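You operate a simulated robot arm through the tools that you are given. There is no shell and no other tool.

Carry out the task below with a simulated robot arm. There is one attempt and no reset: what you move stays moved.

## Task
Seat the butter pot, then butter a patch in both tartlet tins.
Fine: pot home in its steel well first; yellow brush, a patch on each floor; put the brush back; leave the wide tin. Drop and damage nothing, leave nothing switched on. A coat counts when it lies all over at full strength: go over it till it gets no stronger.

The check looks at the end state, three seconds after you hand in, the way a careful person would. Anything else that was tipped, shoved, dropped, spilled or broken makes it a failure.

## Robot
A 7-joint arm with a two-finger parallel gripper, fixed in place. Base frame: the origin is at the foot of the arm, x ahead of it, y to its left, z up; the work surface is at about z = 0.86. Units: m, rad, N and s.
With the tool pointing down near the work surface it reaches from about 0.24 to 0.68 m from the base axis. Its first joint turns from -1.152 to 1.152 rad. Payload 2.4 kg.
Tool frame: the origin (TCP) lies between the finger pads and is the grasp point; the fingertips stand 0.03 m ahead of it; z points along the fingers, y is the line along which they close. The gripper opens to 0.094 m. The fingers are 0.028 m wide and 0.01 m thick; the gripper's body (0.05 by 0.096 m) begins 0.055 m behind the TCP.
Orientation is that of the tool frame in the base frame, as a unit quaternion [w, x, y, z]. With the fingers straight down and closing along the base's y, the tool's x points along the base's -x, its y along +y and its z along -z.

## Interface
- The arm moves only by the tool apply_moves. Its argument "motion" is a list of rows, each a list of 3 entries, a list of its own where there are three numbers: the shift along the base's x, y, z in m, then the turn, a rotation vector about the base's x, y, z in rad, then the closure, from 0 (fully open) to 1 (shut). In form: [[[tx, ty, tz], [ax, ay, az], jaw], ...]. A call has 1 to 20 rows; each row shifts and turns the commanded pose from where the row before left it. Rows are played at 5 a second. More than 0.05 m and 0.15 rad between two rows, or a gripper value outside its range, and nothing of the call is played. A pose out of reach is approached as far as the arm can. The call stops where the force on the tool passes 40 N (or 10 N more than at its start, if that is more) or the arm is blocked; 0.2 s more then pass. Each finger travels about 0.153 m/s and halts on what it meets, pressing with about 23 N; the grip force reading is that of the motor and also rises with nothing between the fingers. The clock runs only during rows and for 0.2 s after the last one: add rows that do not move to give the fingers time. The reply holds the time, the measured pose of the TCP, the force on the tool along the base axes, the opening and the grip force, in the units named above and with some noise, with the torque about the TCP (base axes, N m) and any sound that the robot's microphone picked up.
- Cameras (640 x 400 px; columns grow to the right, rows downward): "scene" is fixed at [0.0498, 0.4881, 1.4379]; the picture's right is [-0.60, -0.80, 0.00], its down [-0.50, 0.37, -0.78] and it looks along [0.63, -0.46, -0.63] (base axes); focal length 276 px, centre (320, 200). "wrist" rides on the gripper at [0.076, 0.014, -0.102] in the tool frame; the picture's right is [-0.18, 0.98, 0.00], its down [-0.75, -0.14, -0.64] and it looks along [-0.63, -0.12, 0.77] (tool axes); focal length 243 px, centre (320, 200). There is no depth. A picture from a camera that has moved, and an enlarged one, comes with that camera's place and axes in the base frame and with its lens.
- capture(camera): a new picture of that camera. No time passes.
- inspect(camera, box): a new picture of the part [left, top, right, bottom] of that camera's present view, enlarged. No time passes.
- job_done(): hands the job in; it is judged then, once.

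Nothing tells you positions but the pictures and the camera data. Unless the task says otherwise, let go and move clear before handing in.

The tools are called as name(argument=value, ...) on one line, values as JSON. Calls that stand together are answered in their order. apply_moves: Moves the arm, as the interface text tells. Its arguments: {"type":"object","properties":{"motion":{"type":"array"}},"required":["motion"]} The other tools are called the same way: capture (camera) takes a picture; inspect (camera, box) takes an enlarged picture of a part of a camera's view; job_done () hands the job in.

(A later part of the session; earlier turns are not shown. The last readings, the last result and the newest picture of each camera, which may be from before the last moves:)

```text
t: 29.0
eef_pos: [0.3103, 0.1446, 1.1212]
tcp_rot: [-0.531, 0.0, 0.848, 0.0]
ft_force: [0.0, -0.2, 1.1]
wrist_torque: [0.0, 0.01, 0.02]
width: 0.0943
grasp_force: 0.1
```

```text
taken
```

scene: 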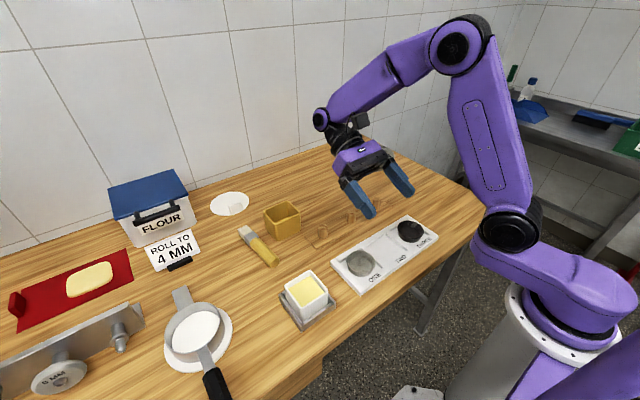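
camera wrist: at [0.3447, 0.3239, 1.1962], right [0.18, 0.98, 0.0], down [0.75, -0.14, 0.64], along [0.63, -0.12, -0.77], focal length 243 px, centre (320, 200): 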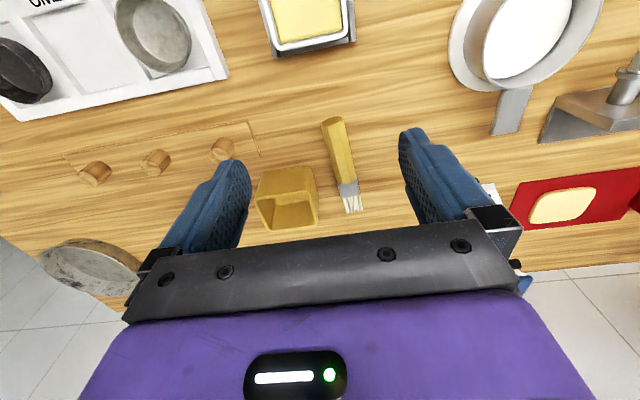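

A tilt of 1.12 rad (64°) works too. I'll check that it also holds at working height over tin ONE, still well clear of everything.

apply_moves(motion=[[[0, 0, -0.04], [0, 0, 0], 0], [[0, 0, -0.04], [0, 0, 0], 0], [[0, 0, -0.04], [0, 0, 0], 0], [[0, 0, -0.02], [0, 0, 0], 0], [[0, 0, 0], [0, 0, 0], 0], [[0, 0, 0], [0, 0, 0], 0]])

capture(camera="scene")

capture(camera="wrist")

```text
t: 30.4
eef_pos: [0.3098, 0.1437, 0.9803]
tcp_rot: [-0.53, 0.0, 0.848, 0.001]
ft_force: [-0.4, -0.5, 0.1]
wrist_torque: [-0.01, 0.02, 0.01]
width: 0.0941
grasp_force: 0.0
```

```text
taken
```

scene: 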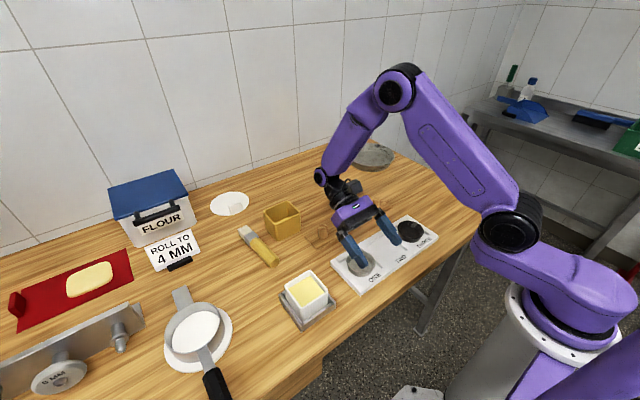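

```text
taken
camera wrist: at [0.3702, 0.158, 1.093], right [0.08, 0.98, -0.16], down [0.91, -0.14, -0.4], along [-0.41, -0.12, -0.9], focal length 243 px, centre (320, 200)
```

wrist: 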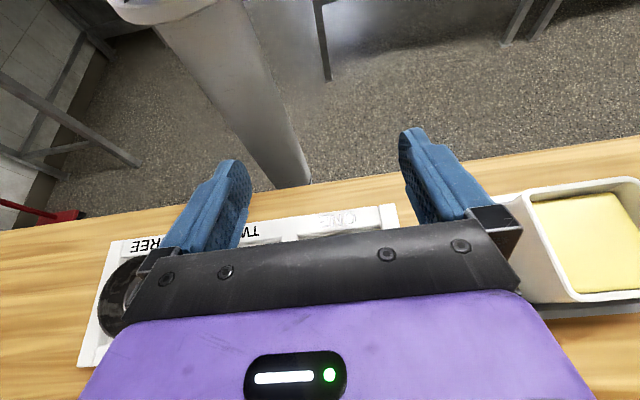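

The arm holds the 64° tilt at working height. I'll go back up, straighten out, and look down at both tins to get their exact positions and floors.

apply_moves(motion=[[[0, 0, 0.03], [0, 0, 0], 0], [[0, 0, 0.03], [0, 0, 0], 0], [[0, -0.012, 0.02], [0, -0.14, 0], 0], [[0, -0.012, 0.02], [0, -0.14, 0], 0], [[0, -0.012, 0.02], [0, -0.14, 0], 0], [[0, -0.012, 0], [0, -0.14, 0], 0], [[0, -0.012, 0], [0, -0.14, 0], 0], [[0, -0.012, 0], [0, -0.14, 0], 0], [[0, -0.012, 0], [0, -0.14, 0], 0], [[0, -0.01, 0], [0, -0.14, 0], 0], [[-0.02, 0, 0], [0, 0, 0], 0], [[0, 0, 0], [0, 0, 0], 0]])

capture(camera="wrist")

```text
t: 33.0
eef_pos: [0.2897, 0.0506, 1.101]
tcp_rot: [-0.001, 0.0, 1.0, 0.0]
ft_force: [0.4, -0.2, 0.3]
wrist_torque: [-0.02, 0.0, -0.01]
width: 0.0938
grasp_force: 0.1
```

```text
taken
camera wrist: at [0.2153, 0.0641, 1.2028], right [0.18, 0.98, 0.0], down [0.75, -0.14, 0.64], along [0.63, -0.12, -0.77], focal length 243 px, centre (320, 200)
```

wrist: 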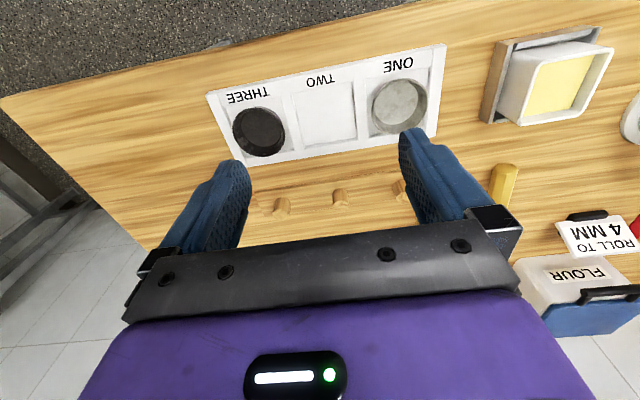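

inspect(camera="wrist", box=[210, 60, 330, 170])

inspect(camera="wrist", box=[340, 40, 460, 150])

```text
3.64 times, centred on (270, 115) of wrist
camera zoom: at [0.2153, 0.0641, 1.2028], right [0.18, 0.98, 0.0], down [0.75, -0.14, 0.64], along [0.63, -0.12, -0.77], focal length 882 px, centre (502, 509)
```

zoom: 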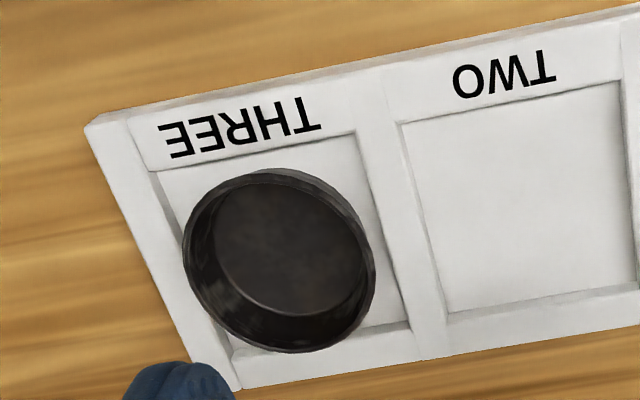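

```text
3.64 times, centred on (400, 95) of wrist
camera zoom: at [0.2153, 0.0641, 1.2028], right [0.18, 0.98, 0.0], down [0.75, -0.14, 0.64], along [0.63, -0.12, -0.77], focal length 882 px, centre (29, 582)
```

zoom: 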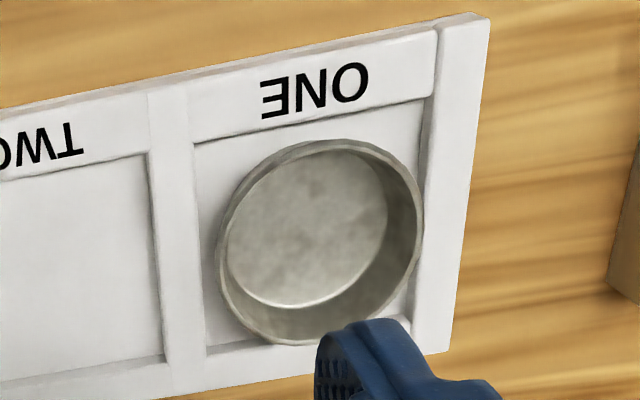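

Tin ONE's centre is near (0.3395, 0.1455) and tin THREE's near (0.341, -0.044), with rims near z 0.888. Now for the brush: I'll move above the handle at about (0.535, 0.322) with yaw +0.085 and the jaws part-closed, to keep clear of the ochre box.

apply_moves(motion=[[[0.0307, 0.0339, -0.006], [0, 0, 0.0106], 0], [[0.0307, 0.0339, -0.006], [0, 0, 0.0106], 0], [[0.0307, 0.0339, -0.006], [0, 0, 0.0106], 0], [[0.0307, 0.0339, -0.006], [0, 0, 0.0106], 0], [[0.0307, 0.0339, -0.006], [0, 0, 0.0106], 0.1], [[0.0307, 0.0339, -0.006], [0, 0, 0.0106], 0.2], [[0.0307, 0.0339, -0.006], [0, 0, 0.0106], 0.3], [[0.0304, 0.0338, -0.006], [0, 0, 0.0106], 0.36], [[0, 0, 0], [0, 0, 0], 0.36], [[0, 0, 0], [0, 0, 0], 0.36]])

capture(camera="wrist")

inspect(camera="wrist", box=[240, 50, 420, 230])

inspect(camera="scene", box=[210, 130, 330, 270])

```text
t: 35.2
eef_pos: [0.5368, 0.3229, 1.0539]
tcp_rot: [0.0, -0.043, 0.999, 0.0]
ft_force: [0.6, 0.1, -0.5]
wrist_torque: [-0.01, 0.02, 0.02]
width: 0.0603
grasp_force: 0.1
```

```text
taken
camera wrist: at [0.4599, 0.3285, 1.1546], right [0.1, 1.0, 0.0], down [0.76, -0.08, 0.64], along [0.64, -0.06, -0.77], focal length 243 px, centre (320, 200)
```

wrist: 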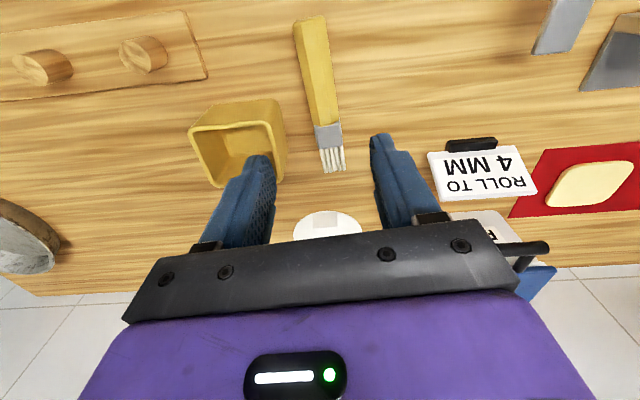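

```text
2.22 times, centred on (330, 140) of wrist
camera zoom: at [0.4599, 0.3285, 1.1546], right [0.1, 1.0, 0.0], down [0.76, -0.08, 0.64], along [0.64, -0.06, -0.77], focal length 539 px, centre (298, 333)
```

zoom: 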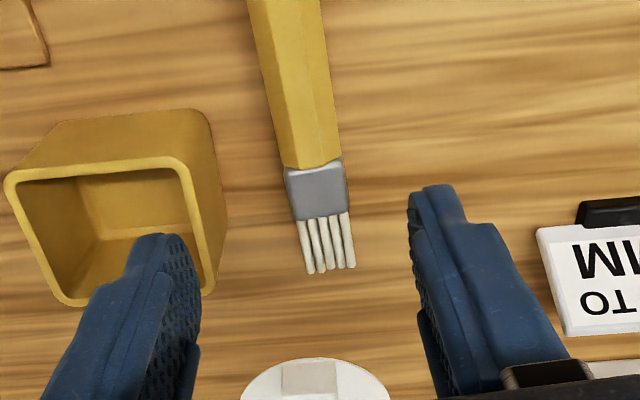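

```text
2.86 times, centred on (270, 200) of scene
camera zoom: at [0.0498, 0.4881, 1.4379], right [-0.6, -0.8, 0.0], down [-0.5, 0.37, -0.78], along [0.63, -0.46, -0.63], focal length 788 px, centre (463, 200)
```

zoom: 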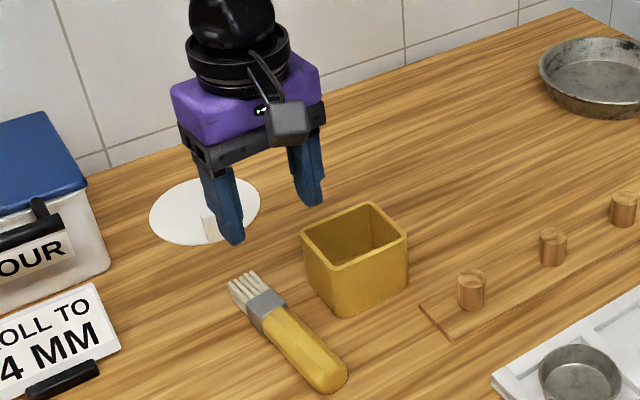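

The tool is aligned with the brush to within a millimetre, and the bristle tip is 0.11 m ahead of the grip point. I'll descend in stages.

apply_moves(motion=[[[0, 0.0008, -0.04], [0, 0, 0], 0.36], [[0, 0, -0.04], [0, 0, 0], 0.36], [[0, 0, -0.04], [0, 0, 0], 0.36], [[0, 0, -0.02], [0, 0, 0], 0.36], [[0, 0, -0.01], [0, 0, 0], 0.36], [[0, 0, -0.005], [0, 0, 0], 0.36], [[0, 0, 0], [0, 0, 0], 0.36]])

capture(camera="wrist")

inspect(camera="scene", box=[210, 150, 330, 290])

```text
t: 36.8
eef_pos: [0.5359, 0.3232, 0.8983]
tcp_rot: [0.0, -0.042, 0.999, 0.0]
ft_force: [0.1, 0.1, -0.1]
wrist_torque: [0.0, 0.0, 0.01]
width: 0.0604
grasp_force: 0.1
```

```text
taken
camera wrist: at [0.4599, 0.3299, 0.9994], right [0.1, 1.0, 0.0], down [0.76, -0.08, 0.64], along [0.64, -0.06, -0.77], focal length 243 px, centre (320, 200)
```

wrist: 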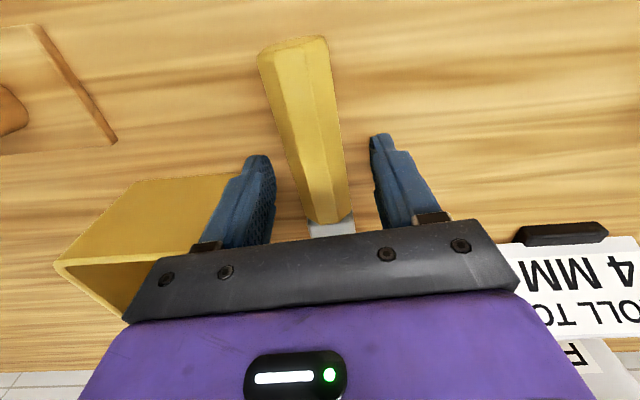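

```text
2.86 times, centred on (270, 220) of scene
camera zoom: at [0.0498, 0.4881, 1.4379], right [-0.6, -0.8, 0.0], down [-0.5, 0.37, -0.78], along [0.63, -0.46, -0.63], focal length 788 px, centre (463, 143)
```

zoom: 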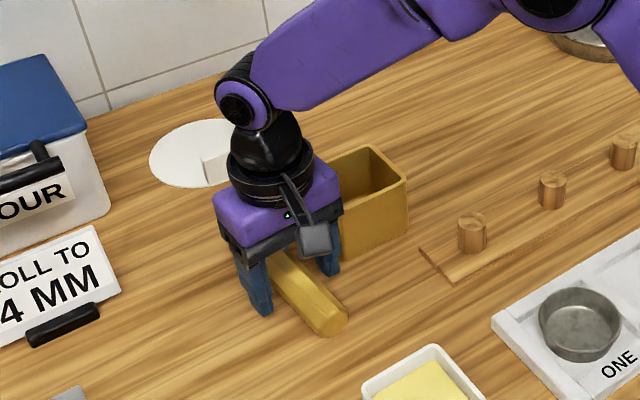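

Both fingers straddle the handle. I'll go down the last 5 mm and close gradually.

apply_moves(motion=[[[0, 0, -0.005], [0, 0, 0], 0.36], [[0, 0, 0], [0, 0, 0], 0.5], [[0, 0, 0], [0, 0, 0], 0.58], [[0, 0, 0], [0, 0, 0], 0.64], [[0, 0, 0], [0, 0, 0], 0.7], [[0, 0, 0], [0, 0, 0], 0.8], [[0, 0, 0], [0, 0, 0], 1.0], [[0, 0, 0], [0, 0, 0], 1.0]])

capture(camera="wrist")

```text
t: 38.6
eef_pos: [0.5357, 0.3228, 0.8922]
tcp_rot: [-0.001, -0.043, 0.999, 0.0]
ft_force: [0.4, -0.9, -0.4]
wrist_torque: [-0.01, -0.01, -0.01]
width: 0.0307
grasp_force: 22.4
```

```text
taken
camera wrist: at [0.4599, 0.3299, 0.9947], right [0.1, 1.0, 0.0], down [0.76, -0.08, 0.64], along [0.64, -0.06, -0.77], focal length 243 px, centre (320, 200)
```

wrist: 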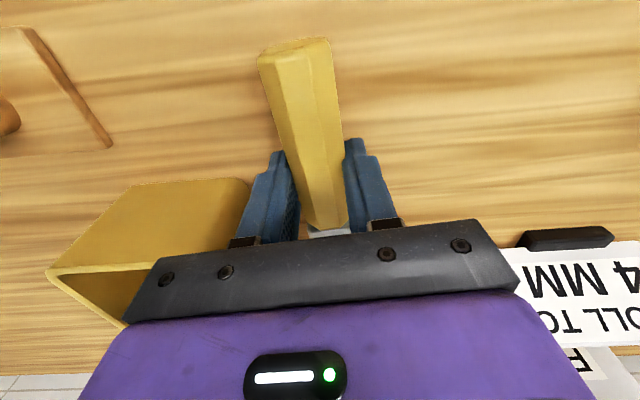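

The brush is gripped (width 0.031, about 22 N) at TCP (0.536, 0.323, 0.892) with yaw +0.085; I'll bring it back to that pose later. Lifting straight up now.

apply_moves(motion=[[[0, 0, 0.005], [0, 0, 0], 1.0], [[0, 0, 0.01], [0, 0, 0], 1.0], [[0, 0, 0.03], [0, 0, 0], 1.0], [[0, 0, 0.04], [0, 0, 0], 1.0], [[0, 0, 0.045], [0, 0, 0], 1.0], [[0, 0, 0.045], [0, 0, 0], 1.0], [[0, 0, 0], [0, 0, 0], 1.0]])

inspect(camera="scene", box=[200, 110, 340, 270])

capture(camera="wrist")

```text
t: 40.2
eef_pos: [0.5352, 0.3232, 1.0683]
tcp_rot: [0.0, -0.043, 0.999, 0.0]
ft_force: [0.2, 0.4, -0.9]
wrist_torque: [0.04, 0.04, 0.01]
width: 0.0305
grasp_force: 23.7
```

```text
2.50 times, centred on (270, 190) of scene
camera zoom: at [0.0498, 0.4881, 1.4379], right [-0.6, -0.8, 0.0], down [-0.5, 0.37, -0.78], along [0.63, -0.46, -0.63], focal length 689 px, centre (445, 225)
```

zoom: 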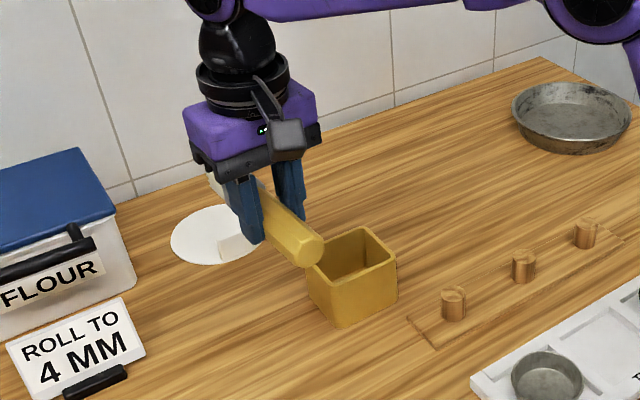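

```text
taken
camera wrist: at [0.4602, 0.3299, 1.1702], right [0.1, 1.0, 0.0], down [0.76, -0.08, 0.64], along [0.64, -0.06, -0.77], focal length 243 px, centre (320, 200)
```

wrist: 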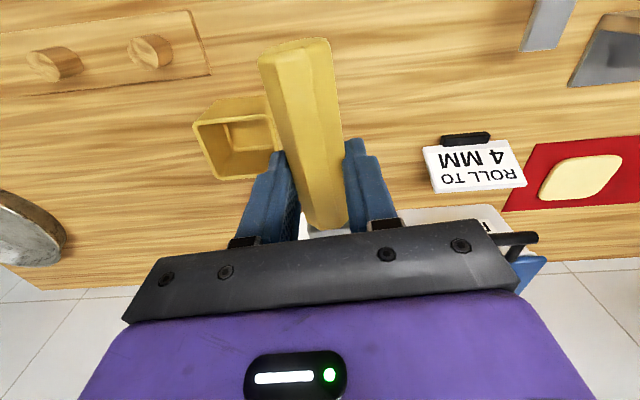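

The brush is held level and firmly. I'll carry it over toward the pot at a safe height, remove the yaw, and tilt it so the bristles point steeply down.

apply_moves(motion=[[[-0.04, -0.0025, 0.014], [0, 0, -0.017], 1.0], [[-0.04, -0.0025, 0.014], [0, 0, -0.017], 1.0], [[-0.04, -0.0025, 0.014], [0, 0, -0.017], 1.0], [[-0.04, -0.0025, 0.014], [0, 0, -0.017], 1.0], [[-0.045, -0.0025, 0.014], [0, 0, -0.017], 1.0], [[0, 0, 0], [0, 0.13, 0], 1.0], [[0, 0, 0], [0, 0.13, 0], 1.0], [[0, 0, 0], [0, 0.13, 0], 1.0], [[0, 0, 0], [0, 0.13, 0], 1.0], [[0, 0, 0], [0, 0.13, 0], 1.0], [[0, 0, 0], [0, 0.13, 0], 1.0], [[0, 0, 0], [0, 0.13, 0], 1.0], [[0, 0, 0], [0, 0.13, 0], 1.0], [[0, 0, 0], [0, 0.13, 0], 1.0], [[0, 0, 0], [0, 0.13, 0], 1.0], [[0, 0, 0], [0, 0, 0], 1.0], [[0, 0, 0], [0, 0, 0], 1.0]])

capture(camera="scene")

capture(camera="wrist")

```text
t: 43.8
eef_pos: [0.2653, 0.3179, 1.1386]
tcp_rot: [-0.604, -0.002, 0.797, -0.001]
ft_force: [0.0, 0.0, 0.0]
wrist_torque: [0.0, 0.0, 0.0]
width: 0.0306
grasp_force: 23.6
out of reach, approached as far as the arm can: row 14, 15
```

```text
taken
```

scene: 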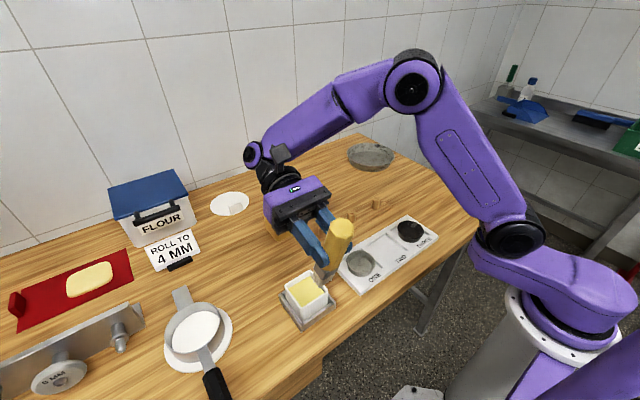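

```text
taken
camera wrist: at [0.3453, 0.3316, 1.2386], right [0.05, 0.98, -0.18], down [0.82, -0.14, -0.56], along [-0.57, -0.12, -0.81], focal length 243 px, centre (320, 200)
```

wrist: 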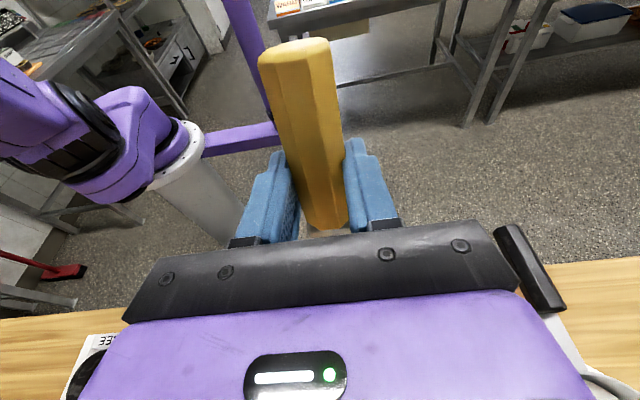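

The last bit of tilt was out of reach here, so the arm drifted back in x. I'll ease the tilt back to about 1.17 rad and confirm it tracks.

apply_moves(motion=[[[0, 0, 0], [0, -0.065, 0], 1.0], [[0, 0, 0], [0, -0.065, 0], 1.0], [[0, 0, 0], [0, 0, 0], 1.0], [[0, 0, 0], [0, 0, 0], 1.0]])

inspect(camera="scene", box=[240, 140, 400, 340])

```text
t: 44.8
eef_pos: [0.2646, 0.3163, 1.1386]
tcp_rot: [-0.552, -0.001, 0.834, 0.0]
ft_force: [0.1, -0.4, -1.6]
wrist_torque: [-0.02, -0.03, 0.04]
width: 0.0306
grasp_force: 23.6
```

```text
2.00 times, centred on (320, 240) of scene
camera zoom: at [0.0498, 0.4881, 1.4379], right [-0.6, -0.8, 0.0], down [-0.5, 0.37, -0.78], along [0.63, -0.46, -0.63], focal length 551 px, centre (320, 120)
```

zoom: 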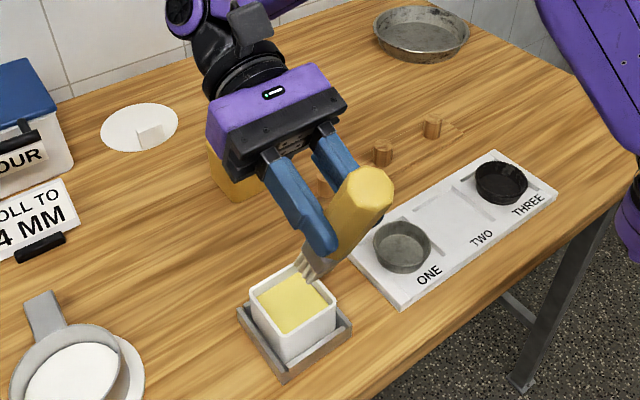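

The tilt now tracks at 1.17 rad. By geometry the bristle tip is about 0.025 m ahead of and 0.109 m below the TCP, so I'll place it over the centre of the pot, a few centimetres above the butter.

apply_moves(motion=[[[0.0252, -0.0032, 0], [0, 0, 0], 1.0], [[0.0252, -0.0032, 0], [0, 0, 0], 1.0], [[0, 0, -0.04], [0, 0, 0], 1.0], [[0, 0, -0.03], [0, 0, 0], 1.0], [[0, 0, 0], [0, 0, 0], 1.0], [[0, 0, 0], [0, 0, 0], 1.0]])

inspect(camera="scene", box=[250, 220, 370, 340])

capture(camera="wrist")

```text
t: 46.2
eef_pos: [0.301, 0.3134, 1.0678]
tcp_rot: [-0.553, -0.001, 0.833, 0.0]
ft_force: [1.2, -0.2, -0.7]
wrist_torque: [-0.05, -0.01, 0.0]
width: 0.0304
grasp_force: 23.1
out of reach, approached as far as the arm can: row 2
```

```text
3.33 times, centred on (310, 280) of scene
camera zoom: at [0.0498, 0.4881, 1.4379], right [-0.6, -0.8, 0.0], down [-0.5, 0.37, -0.78], along [0.63, -0.46, -0.63], focal length 919 px, centre (353, -67)
```

zoom: 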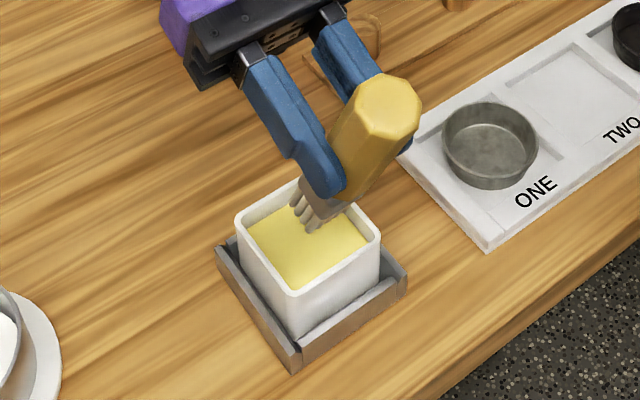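

```text
taken
camera wrist: at [0.3661, 0.3261, 1.1772], right [0.07, 0.98, -0.17], down [0.89, -0.14, -0.44], along [-0.46, -0.12, -0.88], focal length 243 px, centre (320, 200)
```

wrist: 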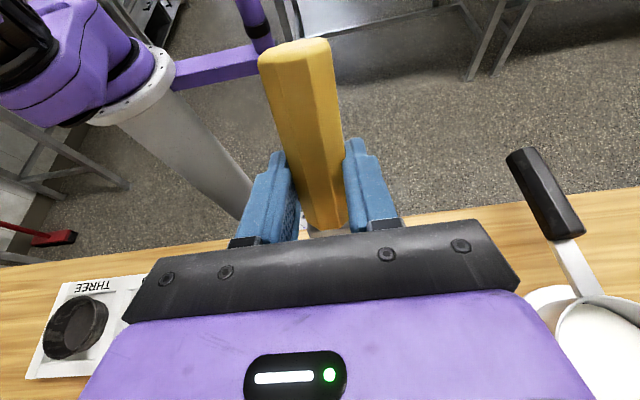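

apply_moves(motion=[[[0.012, -0.003, -0.01], [0, 0, 0], 1.0], [[0, 0, 0], [0, 0, 0], 1.0]])

inspect(camera="scene", box=[270, 240, 350, 320])

```text
t: 46.8
eef_pos: [0.3123, 0.3091, 1.059]
tcp_rot: [-0.552, -0.001, 0.834, 0.001]
ft_force: [0.2, -0.8, -1.1]
wrist_torque: [0.02, -0.02, 0.02]
width: 0.0303
grasp_force: 23.5
```

```text
5.00 times, centred on (310, 280) of scene
camera zoom: at [0.0498, 0.4881, 1.4379], right [-0.6, -0.8, 0.0], down [-0.5, 0.37, -0.78], along [0.63, -0.46, -0.63], focal length 1379 px, centre (370, -200)
```

zoom: 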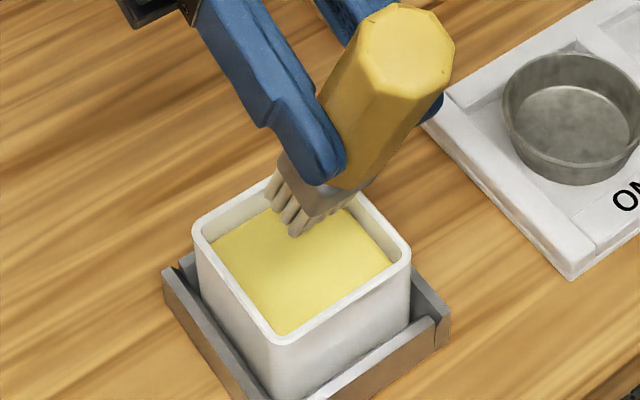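

The tip is well over the butter. I'll lower it in small steps while watching for contact.

apply_moves(motion=[[[0.001, 0, -0.015], [0, 0, 0], 1.0], [[0, 0, -0.012], [0, 0, 0], 1.0], [[0, 0, -0.005], [0, 0, 0], 1.0], [[0, 0, 0], [0, 0, 0], 1.0]])

inspect(camera="scene", box=[270, 240, 350, 320])

```text
t: 47.8
eef_pos: [0.3124, 0.3094, 1.0269]
tcp_rot: [-0.552, -0.001, 0.834, 0.0]
ft_force: [0.0, 0.4, -1.4]
wrist_torque: [-0.01, -0.01, 0.01]
width: 0.0307
grasp_force: 23.1
```

```text
5.00 times, centred on (310, 280) of scene
camera zoom: at [0.0498, 0.4881, 1.4379], right [-0.6, -0.8, 0.0], down [-0.5, 0.37, -0.78], along [0.63, -0.46, -0.63], focal length 1379 px, centre (370, -200)
```

zoom: 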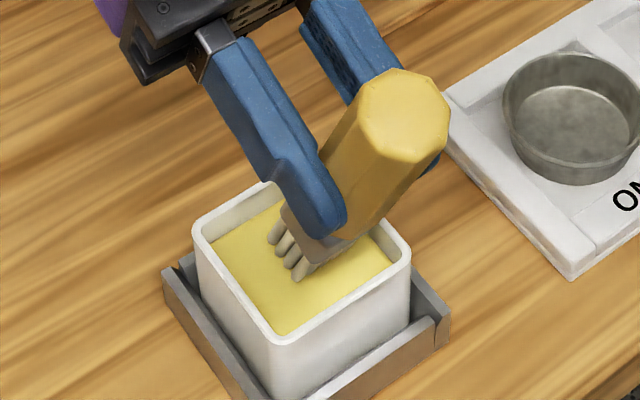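

apply_moves(motion=[[[0, 0, -0.004], [0, 0, 0], 1.0], [[0, 0, -0.003], [0, 0, 0], 1.0], [[0, 0, 0], [0, 0, 0], 1.0]])

inspect(camera="scene", box=[270, 240, 350, 320])

```text
t: 48.6
eef_pos: [0.3131, 0.3092, 1.02]
tcp_rot: [-0.553, -0.001, 0.833, 0.0]
ft_force: [0.6, -0.1, -0.9]
wrist_torque: [0.0, -0.05, -0.02]
width: 0.0308
grasp_force: 23.1
```

```text
5.00 times, centred on (310, 280) of scene
camera zoom: at [0.0498, 0.4881, 1.4379], right [-0.6, -0.8, 0.0], down [-0.5, 0.37, -0.78], along [0.63, -0.46, -0.63], focal length 1379 px, centre (370, -200)
```

zoom: 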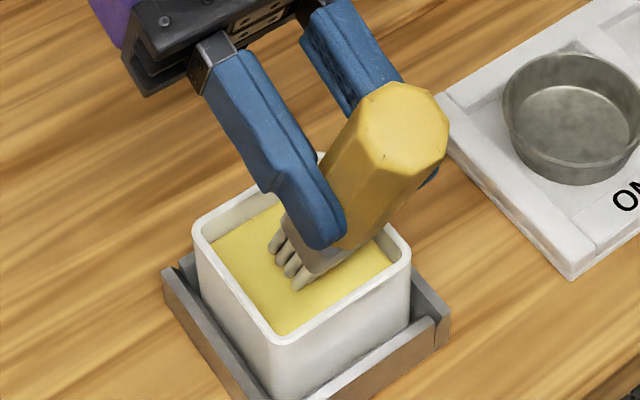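

apply_moves(motion=[[[0, 0, -0.003], [0, 0, 0], 1.0], [[0, 0, -0.003], [0, 0, 0], 1.0], [[0, 0, 0], [0, 0, 0], 1.0]])

inspect(camera="scene", box=[280, 250, 340, 310])

```text
t: 49.4
eef_pos: [0.3137, 0.3094, 1.0152]
tcp_rot: [-0.554, -0.001, 0.833, 0.001]
ft_force: [-1.7, -1.2, 15.4]
wrist_torque: [-0.07, -0.05, -0.02]
width: 0.0307
grasp_force: 23.1
```

```text
6.67 times, centred on (310, 280) of scene
camera zoom: at [0.0496, 0.488, 1.4379], right [-0.6, -0.8, 0.0], down [-0.5, 0.37, -0.78], along [0.63, -0.46, -0.63], focal length 1838 px, centre (387, -333)
```

zoom: 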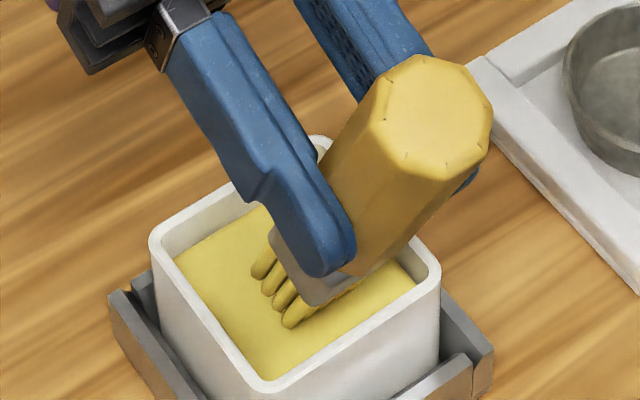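

The bristles turned yellow, so the brush is loaded; contact with the butter came at TCP z of about 1.017. I'll lift straight out and carry it over tin ONE.

apply_moves(motion=[[[0, 0, 0.01], [0, 0, 0], 1.0], [[0, 0, 0.02], [0, 0, 0], 1.0], [[0, 0, 0.02], [0, 0, 0], 1.0], [[0, 0, 0], [0, 0, 0], 1.0], [[0, -0.041, 0], [0, 0, 0], 1.0], [[0, -0.041, 0], [0, 0, 0], 1.0], [[0, -0.041, 0], [0, 0, 0], 1.0], [[0, -0.041, 0], [0, 0, 0], 1.0], [[0, 0, -0.03], [0, 0, 0], 1.0], [[0, 0, 0], [0, 0, 0], 1.0]])

capture(camera="scene")

inspect(camera="scene", box=[270, 210, 430, 330])

```text
t: 51.6
eef_pos: [0.3117, 0.1467, 1.0342]
tcp_rot: [-0.552, -0.002, 0.834, 0.0]
ft_force: [-0.6, 0.1, 0.0]
wrist_torque: [-0.03, -0.05, -0.01]
width: 0.0304
grasp_force: 23.7
```

```text
taken
```

scene: 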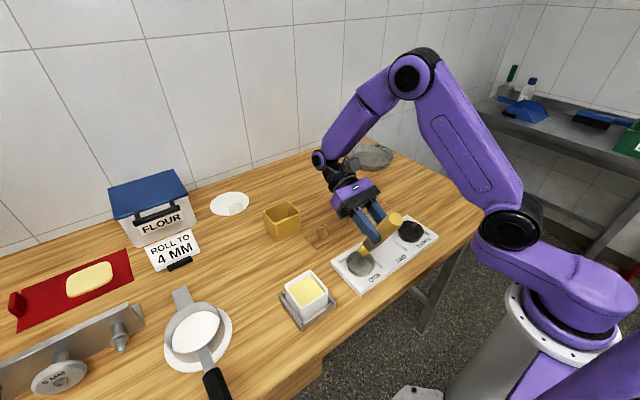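

```text
3.33 times, centred on (350, 270) of scene
camera zoom: at [0.0498, 0.4881, 1.4379], right [-0.6, -0.8, 0.0], down [-0.5, 0.37, -0.78], along [0.63, -0.46, -0.63], focal length 919 px, centre (220, -33)
```

zoom: 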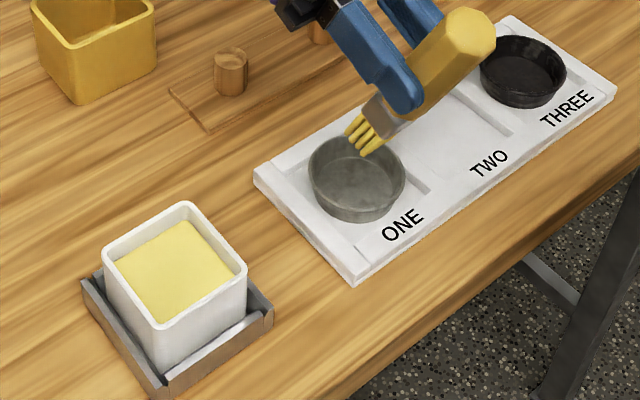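

The brush is loaded and right over tin ONE, and the pot stays put in its well. I'll lower into the tin in small steps.

apply_moves(motion=[[[0.002, -0.001, -0.02], [0, 0, 0], 1.0], [[0, 0, -0.02], [0, 0, 0], 1.0], [[0, 0, -0.008], [0, 0, 0], 1.0], [[0, 0, 0], [0, 0, 0], 1.0]])

inspect(camera="scene", box=[320, 220, 410, 300])

```text
t: 52.6
eef_pos: [0.3168, 0.1442, 0.9843]
tcp_rot: [-0.552, 0.0, 0.834, 0.001]
ft_force: [0.7, -0.1, -1.0]
wrist_torque: [0.0, 0.01, 0.01]
width: 0.0303
grasp_force: 23.1
```

```text
5.00 times, centred on (365, 260) of scene
camera zoom: at [0.0498, 0.4881, 1.4379], right [-0.6, -0.8, 0.0], down [-0.5, 0.37, -0.78], along [0.63, -0.46, -0.63], focal length 1379 px, centre (95, -100)
```

zoom: 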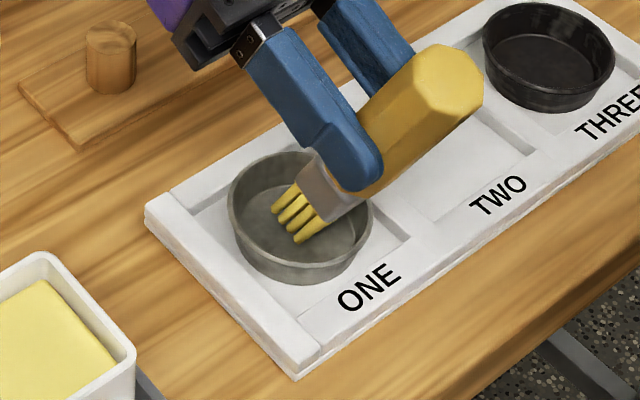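

apply_moves(motion=[[[0, 0, -0.003], [0, 0, 0], 1.0], [[0, 0, -0.002], [0, 0, 0], 1.0], [[0, 0, 0], [0, 0, 0], 1.0]])

inspect(camera="scene", box=[320, 220, 410, 300])

```text
t: 53.4
eef_pos: [0.3144, 0.1448, 0.9805]
tcp_rot: [-0.552, 0.0, 0.834, 0.001]
ft_force: [0.2, -0.3, -1.7]
wrist_torque: [-0.02, 0.0, 0.02]
width: 0.0305
grasp_force: 23.3
```

```text
5.00 times, centred on (365, 260) of scene
camera zoom: at [0.0498, 0.4881, 1.4379], right [-0.6, -0.8, 0.0], down [-0.5, 0.37, -0.78], along [0.63, -0.46, -0.63], focal length 1379 px, centre (95, -100)
```

zoom: 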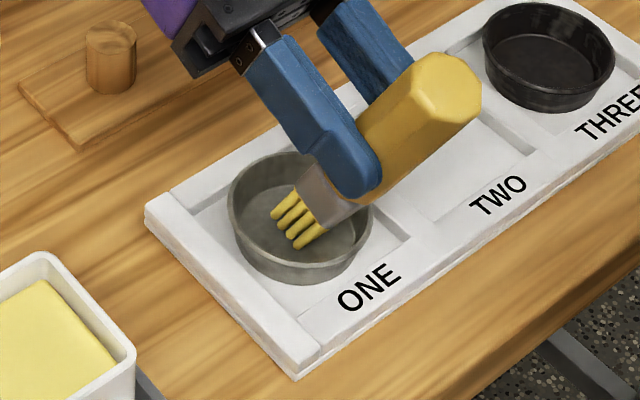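

apply_moves(motion=[[[0, 0, -0.002], [0, 0, 0], 1.0], [[0, 0, -0.002], [0, 0, 0], 1.0], [[0, 0, 0], [0, 0, 0], 1.0]])

inspect(camera="scene", box=[320, 220, 410, 300])

```text
t: 54.2
eef_pos: [0.3155, 0.1447, 0.9759]
tcp_rot: [-0.552, -0.001, 0.834, 0.0]
ft_force: [0.0, 0.7, -1.1]
wrist_torque: [-0.02, 0.04, -0.01]
width: 0.0308
grasp_force: 23.2
```

```text
5.00 times, centred on (365, 260) of scene
camera zoom: at [0.0498, 0.4881, 1.4379], right [-0.6, -0.8, 0.0], down [-0.5, 0.37, -0.78], along [0.63, -0.46, -0.63], focal length 1379 px, centre (95, -100)
```

zoom: 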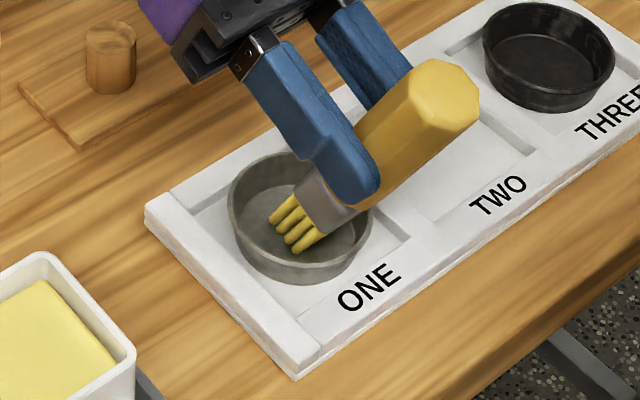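

apply_moves(motion=[[[0, 0, -0.0015], [0, 0, 0], 1.0], [[0, 0, -0.0015], [0, 0, 0], 1.0], [[0, 0, 0], [0, 0, 0], 1.0]])

inspect(camera="scene", box=[335, 230, 390, 285])

```text
t: 55.0
eef_pos: [0.3153, 0.1429, 0.9743]
tcp_rot: [-0.552, 0.0, 0.834, 0.001]
ft_force: [-0.1, 0.0, -0.9]
wrist_torque: [0.01, -0.02, 0.01]
width: 0.0304
grasp_force: 23.1
```

```text
7.27 times, centred on (362, 258) of scene
camera zoom: at [0.0498, 0.4881, 1.4379], right [-0.6, -0.8, 0.0], down [-0.5, 0.37, -0.78], along [0.63, -0.46, -0.63], focal length 2005 px, centre (11, -218)
```

zoom: 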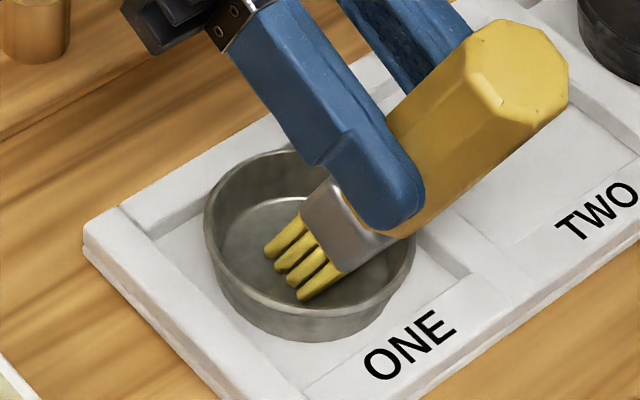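

apply_moves(motion=[[[0, 0, -0.001], [0, 0, 0], 1.0], [[0, 0, -0.001], [0, 0, 0], 1.0], [[0, 0, 0], [0, 0, 0], 1.0]])

```text
t: 55.8
eef_pos: [0.3158, 0.1435, 0.9723]
tcp_rot: [-0.554, 0.0, 0.833, 0.0]
ft_force: [-0.9, 0.2, 14.4]
wrist_torque: [0.05, -0.18, 0.03]
width: 0.0306
grasp_force: 22.9
```

Contact with the floor at TCP z of about 0.973, a bit firm. I'll ease up to a light press and see how the coat shows.

apply_moves(motion=[[[0, 0, 0.001], [0, 0, 0], 1.0], [[0, 0, 0], [0, 0, 0], 1.0]])

inspect(camera="scene", box=[335, 230, 390, 285])

```text
t: 56.4
eef_pos: [0.3155, 0.1439, 0.9722]
tcp_rot: [-0.552, 0.0, 0.834, 0.001]
ft_force: [-0.7, 0.0, 1.3]
wrist_torque: [-0.02, 0.05, 0.0]
width: 0.0306
grasp_force: 23.2
```

```text
7.27 times, centred on (362, 258) of scene
camera zoom: at [0.0498, 0.4881, 1.4379], right [-0.6, -0.8, 0.0], down [-0.5, 0.37, -0.78], along [0.63, -0.46, -0.63], focal length 2005 px, centre (11, -218)
```

zoom: 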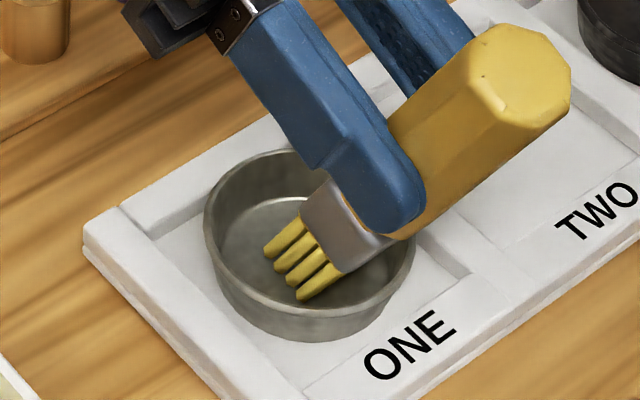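

The press is light, about 2–3 N. I'll make short strokes along x across the middle of the floor.

apply_moves(motion=[[[0.004, 0, -0.0002], [0, 0, 0], 1.0], [[0.004, 0, 0], [0, 0, 0], 1.0], [[-0.004, 0, 0], [0, 0, 0], 1.0], [[-0.004, 0, 0], [0, 0, 0], 1.0], [[-0.004, 0, 0], [0, 0, 0], 1.0], [[-0.004, 0, 0], [0, 0, 0], 1.0], [[0.004, 0, 0], [0, 0, 0], 1.0], [[0.004, 0, 0], [0, 0, 0], 1.0], [[0, 0, 0], [0, 0, 0], 1.0]])

inspect(camera="scene", box=[335, 230, 390, 285])

```text
t: 58.4
eef_pos: [0.3156, 0.1439, 0.9717]
tcp_rot: [-0.552, -0.001, 0.834, 0.0]
ft_force: [-0.1, -0.4, -0.4]
wrist_torque: [0.0, 0.0, -0.03]
width: 0.0307
grasp_force: 22.7
```

```text
7.27 times, centred on (362, 258) of scene
camera zoom: at [0.0498, 0.4881, 1.4379], right [-0.6, -0.8, 0.0], down [-0.5, 0.37, -0.78], along [0.63, -0.46, -0.63], focal length 2005 px, centre (11, -218)
```

zoom: 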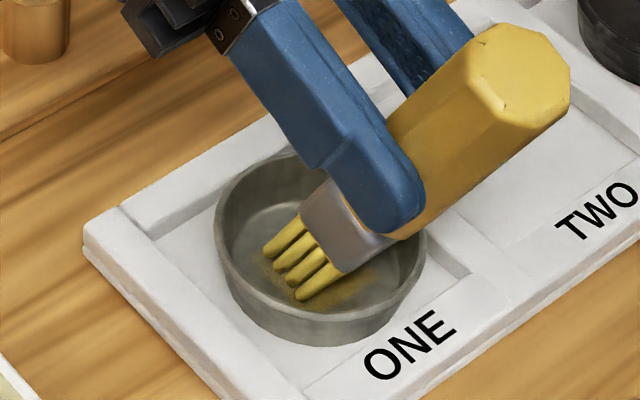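

A faint buttery patch has appeared, but the tin slid about 3–4 mm toward -x under the strokes, so I must go lighter. I'll lift out and look at the coat and the tin's place.

apply_moves(motion=[[[0, 0, 0.01], [0, 0, 0], 1.0], [[0, 0, 0.03], [0, 0, 0], 1.0], [[0, -0.04, 0.02], [0, 0, 0], 1.0], [[0, -0.04, 0.02], [0, 0, 0], 1.0], [[0, 0, 0], [0, 0, 0], 1.0]])

inspect(camera="scene", box=[335, 230, 390, 285])

inspect(camera="scene", box=[325, 210, 445, 295])

capture(camera="wrist")

```text
t: 59.6
eef_pos: [0.3149, 0.0631, 1.0532]
tcp_rot: [-0.553, -0.001, 0.833, 0.001]
ft_force: [0.7, -0.2, -0.3]
wrist_torque: [0.0, 0.0, 0.03]
width: 0.0306
grasp_force: 23.3
```

```text
7.27 times, centred on (362, 258) of scene
camera zoom: at [0.0498, 0.4881, 1.4379], right [-0.6, -0.8, 0.0], down [-0.5, 0.37, -0.78], along [0.63, -0.46, -0.63], focal length 2005 px, centre (11, -218)
```

zoom: 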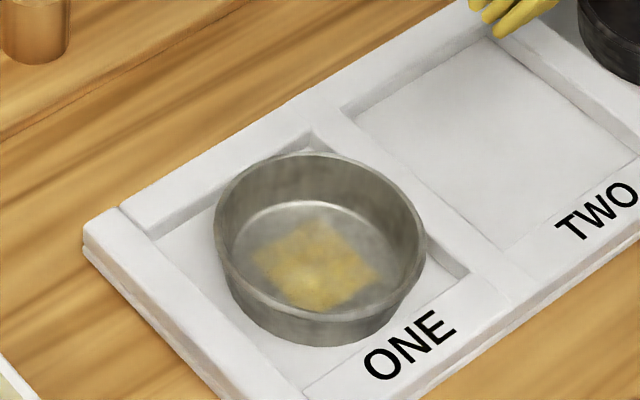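

```text
4.71 times, centred on (385, 252) of scene
camera zoom: at [0.0498, 0.4881, 1.4379], right [-0.6, -0.8, 0.0], down [-0.5, 0.37, -0.78], along [0.63, -0.46, -0.63], focal length 1298 px, centre (14, -47)
```

zoom: 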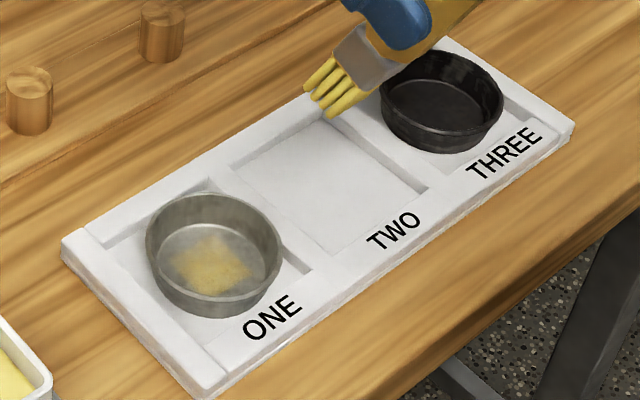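

```text
taken
camera wrist: at [0.3809, 0.0776, 1.1615], right [0.07, 0.98, -0.17], down [0.88, -0.14, -0.44], along [-0.46, -0.12, -0.88], focal length 243 px, centre (320, 200)
```

wrist: 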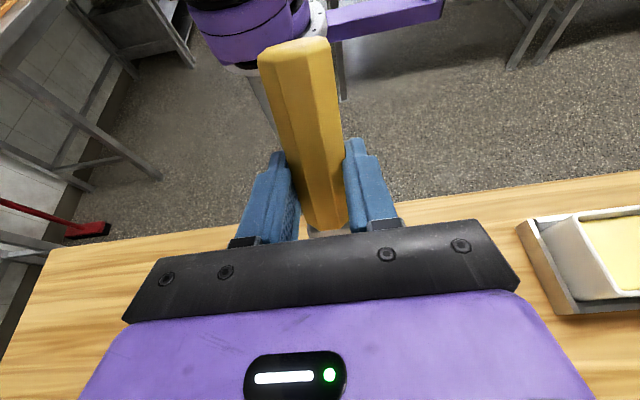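

The coat builds up where the brush touched, but is still patchy, and the tin shifted a few millimetres in its recess. I'll go back and try light vertical dabs instead of drags, so the tin isn't pushed.

apply_moves(motion=[[[0, 0.04, -0.02], [0, 0, 0], 1.0], [[0, 0.04, -0.02], [0, 0, 0], 1.0], [[-0.008, 0, -0.03], [0, 0, 0], 1.0], [[0, 0, -0.007], [0, 0, 0], 1.0], [[0, 0, -0.003], [0, 0, 0], 1.0], [[0, 0, 0.003], [0, 0, 0], 1.0], [[0.006, 0, 0], [0, 0, 0], 1.0], [[0, 0, -0.003], [0, 0, 0], 1.0], [[0, 0, 0.003], [0, 0, 0], 1.0], [[0.006, 0, 0], [0, 0, 0], 1.0], [[0, 0, -0.003], [0, 0, 0], 1.0], [[0, 0, 0.003], [0, 0, 0], 1.0], [[0.006, 0, 0], [0, 0, 0], 1.0], [[0, 0, -0.003], [0, 0, 0], 1.0], [[0, 0, 0], [0, 0, 0], 1.0]])

inspect(camera="scene", box=[335, 230, 390, 285])

```text
t: 62.8
eef_pos: [0.3257, 0.1422, 0.9708]
tcp_rot: [-0.553, -0.001, 0.834, 0.0]
ft_force: [-0.2, 0.0, 0.5]
wrist_torque: [-0.04, -0.01, 0.0]
width: 0.0304
grasp_force: 23.3
```

```text
7.27 times, centred on (362, 258) of scene
camera zoom: at [0.0498, 0.4881, 1.4379], right [-0.6, -0.8, 0.0], down [-0.5, 0.37, -0.78], along [0.63, -0.46, -0.63], focal length 2005 px, centre (11, -218)
```

zoom: 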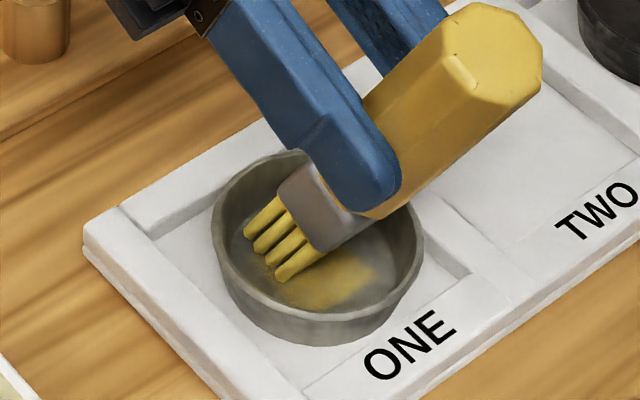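

The dabs work and the tin barely moves. I'll now try light forward (+x) strokes with lifted returns; any drag would carry the tin back toward its original place.

apply_moves(motion=[[[0, 0, 0.004], [0, 0, 0], 1.0], [[-0.02, 0, 0], [0, 0, 0], 1.0], [[0, 0, -0.004], [0, 0, 0], 1.0], [[0.004, 0, 0], [0, 0, 0], 1.0], [[0.004, 0, 0], [0, 0, 0], 1.0], [[0.004, 0, 0], [0, 0, 0], 1.0], [[0.004, 0, 0], [0, 0, 0], 1.0], [[0.004, 0, 0], [0, 0, 0], 1.0], [[0, 0, 0], [0, 0, 0], 1.0]])

inspect(camera="scene", box=[335, 230, 390, 285])

```text
t: 64.8
eef_pos: [0.326, 0.1443, 0.9713]
tcp_rot: [-0.552, 0.0, 0.834, 0.001]
ft_force: [1.0, 1.0, -0.7]
wrist_torque: [-0.02, 0.0, -0.03]
width: 0.0306
grasp_force: 23.0
```

```text
7.27 times, centred on (362, 258) of scene
camera zoom: at [0.0498, 0.4881, 1.4379], right [-0.6, -0.8, 0.0], down [-0.5, 0.37, -0.78], along [0.63, -0.46, -0.63], focal length 2005 px, centre (11, -218)
```

zoom: 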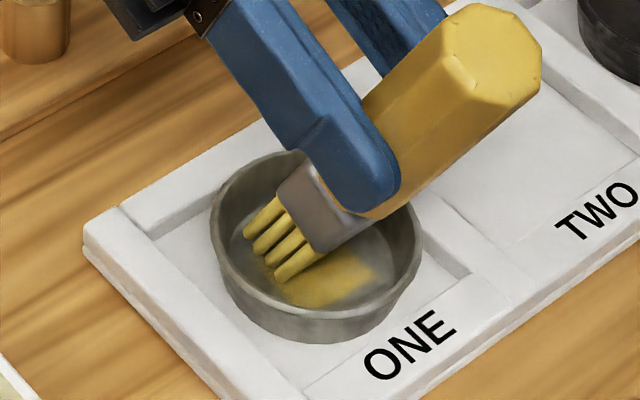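

The tin now moves hardly at all and the coat is getting denser. I'll continue with the side lanes, about 8 mm either side, in the same light forward strokes.

apply_moves(motion=[[[0, 0, 0.004], [0, 0, 0], 1.0], [[-0.02, 0.008, 0], [0, 0, 0], 1.0], [[0, 0, -0.004], [0, 0, 0], 1.0], [[0.004, 0, 0], [0, 0, 0], 1.0], [[0.004, 0, 0], [0, 0, 0], 1.0], [[0.004, 0, 0], [0, 0, 0], 1.0], [[0.004, 0, 0], [0, 0, 0], 1.0], [[0.002, 0, 0], [0, 0, 0], 1.0], [[0, 0, 0.004], [0, 0, 0], 1.0], [[-0.018, -0.016, 0], [0, 0, 0], 1.0], [[0, 0, -0.004], [0, 0, 0], 1.0], [[0.004, 0, 0], [0, 0, 0], 1.0], [[0.004, 0, 0], [0, 0, 0], 1.0], [[0.004, 0, 0], [0, 0, 0], 1.0], [[0.004, 0, 0], [0, 0, 0], 1.0], [[0.002, 0, 0], [0, 0, 0], 1.0], [[0, 0, 0], [0, 0, 0], 1.0]])

inspect(camera="scene", box=[335, 230, 390, 285])

```text
t: 68.4
eef_pos: [0.3227, 0.1349, 0.9721]
tcp_rot: [-0.553, -0.001, 0.833, 0.0]
ft_force: [0.0, -0.4, 1.0]
wrist_torque: [-0.02, 0.0, 0.0]
width: 0.0305
grasp_force: 22.7
```

```text
7.27 times, centred on (362, 258) of scene
camera zoom: at [0.0498, 0.4881, 1.4379], right [-0.6, -0.8, 0.0], down [-0.5, 0.37, -0.78], along [0.63, -0.46, -0.63], focal length 2005 px, centre (11, -218)
```

zoom: 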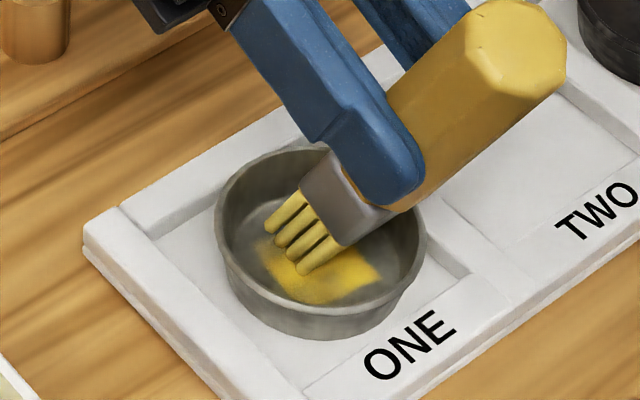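

The coat is getting stronger and stays within a fixed square patch at the middle of the floor. I'll lift out for a clear look.

apply_moves(motion=[[[0, 0, 0.01], [0, 0, 0], 1.0], [[0, 0, 0.03], [0, 0, 0], 1.0], [[0, -0.04, 0.02], [0, 0, 0], 1.0], [[0, -0.04, 0.02], [0, 0, 0], 1.0], [[0, 0, 0], [0, 0, 0], 1.0]])

inspect(camera="scene", box=[335, 230, 390, 285])

inspect(camera="scene", box=[325, 200, 445, 295])

```text
t: 69.6
eef_pos: [0.3233, 0.0574, 1.0519]
tcp_rot: [-0.553, -0.001, 0.833, 0.0]
ft_force: [0.0, 0.3, -0.5]
wrist_torque: [0.05, 0.01, 0.0]
width: 0.0305
grasp_force: 22.9
```

```text
7.27 times, centred on (362, 258) of scene
camera zoom: at [0.0498, 0.4881, 1.4379], right [-0.6, -0.8, 0.0], down [-0.5, 0.37, -0.78], along [0.63, -0.46, -0.63], focal length 2005 px, centre (11, -218)
```

zoom: 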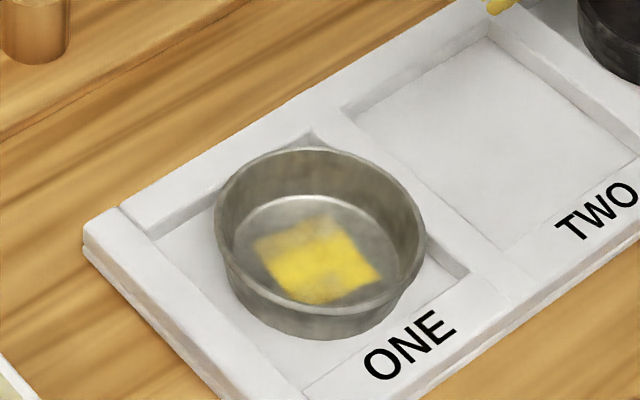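

```text
4.21 times, centred on (385, 248) of scene
camera zoom: at [0.0498, 0.4881, 1.4379], right [-0.6, -0.8, 0.0], down [-0.5, 0.37, -0.78], along [0.63, -0.46, -0.63], focal length 1161 px, centre (46, 0)
```

zoom: 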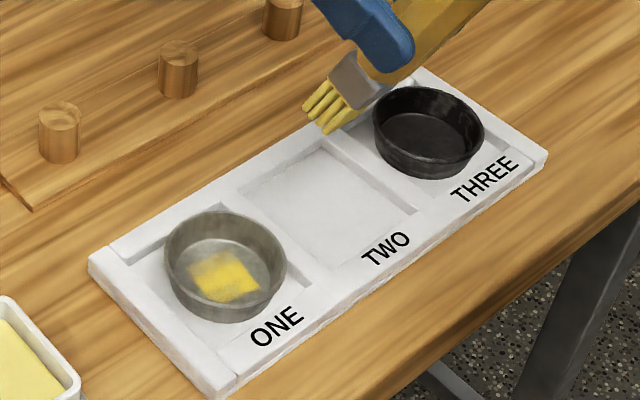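

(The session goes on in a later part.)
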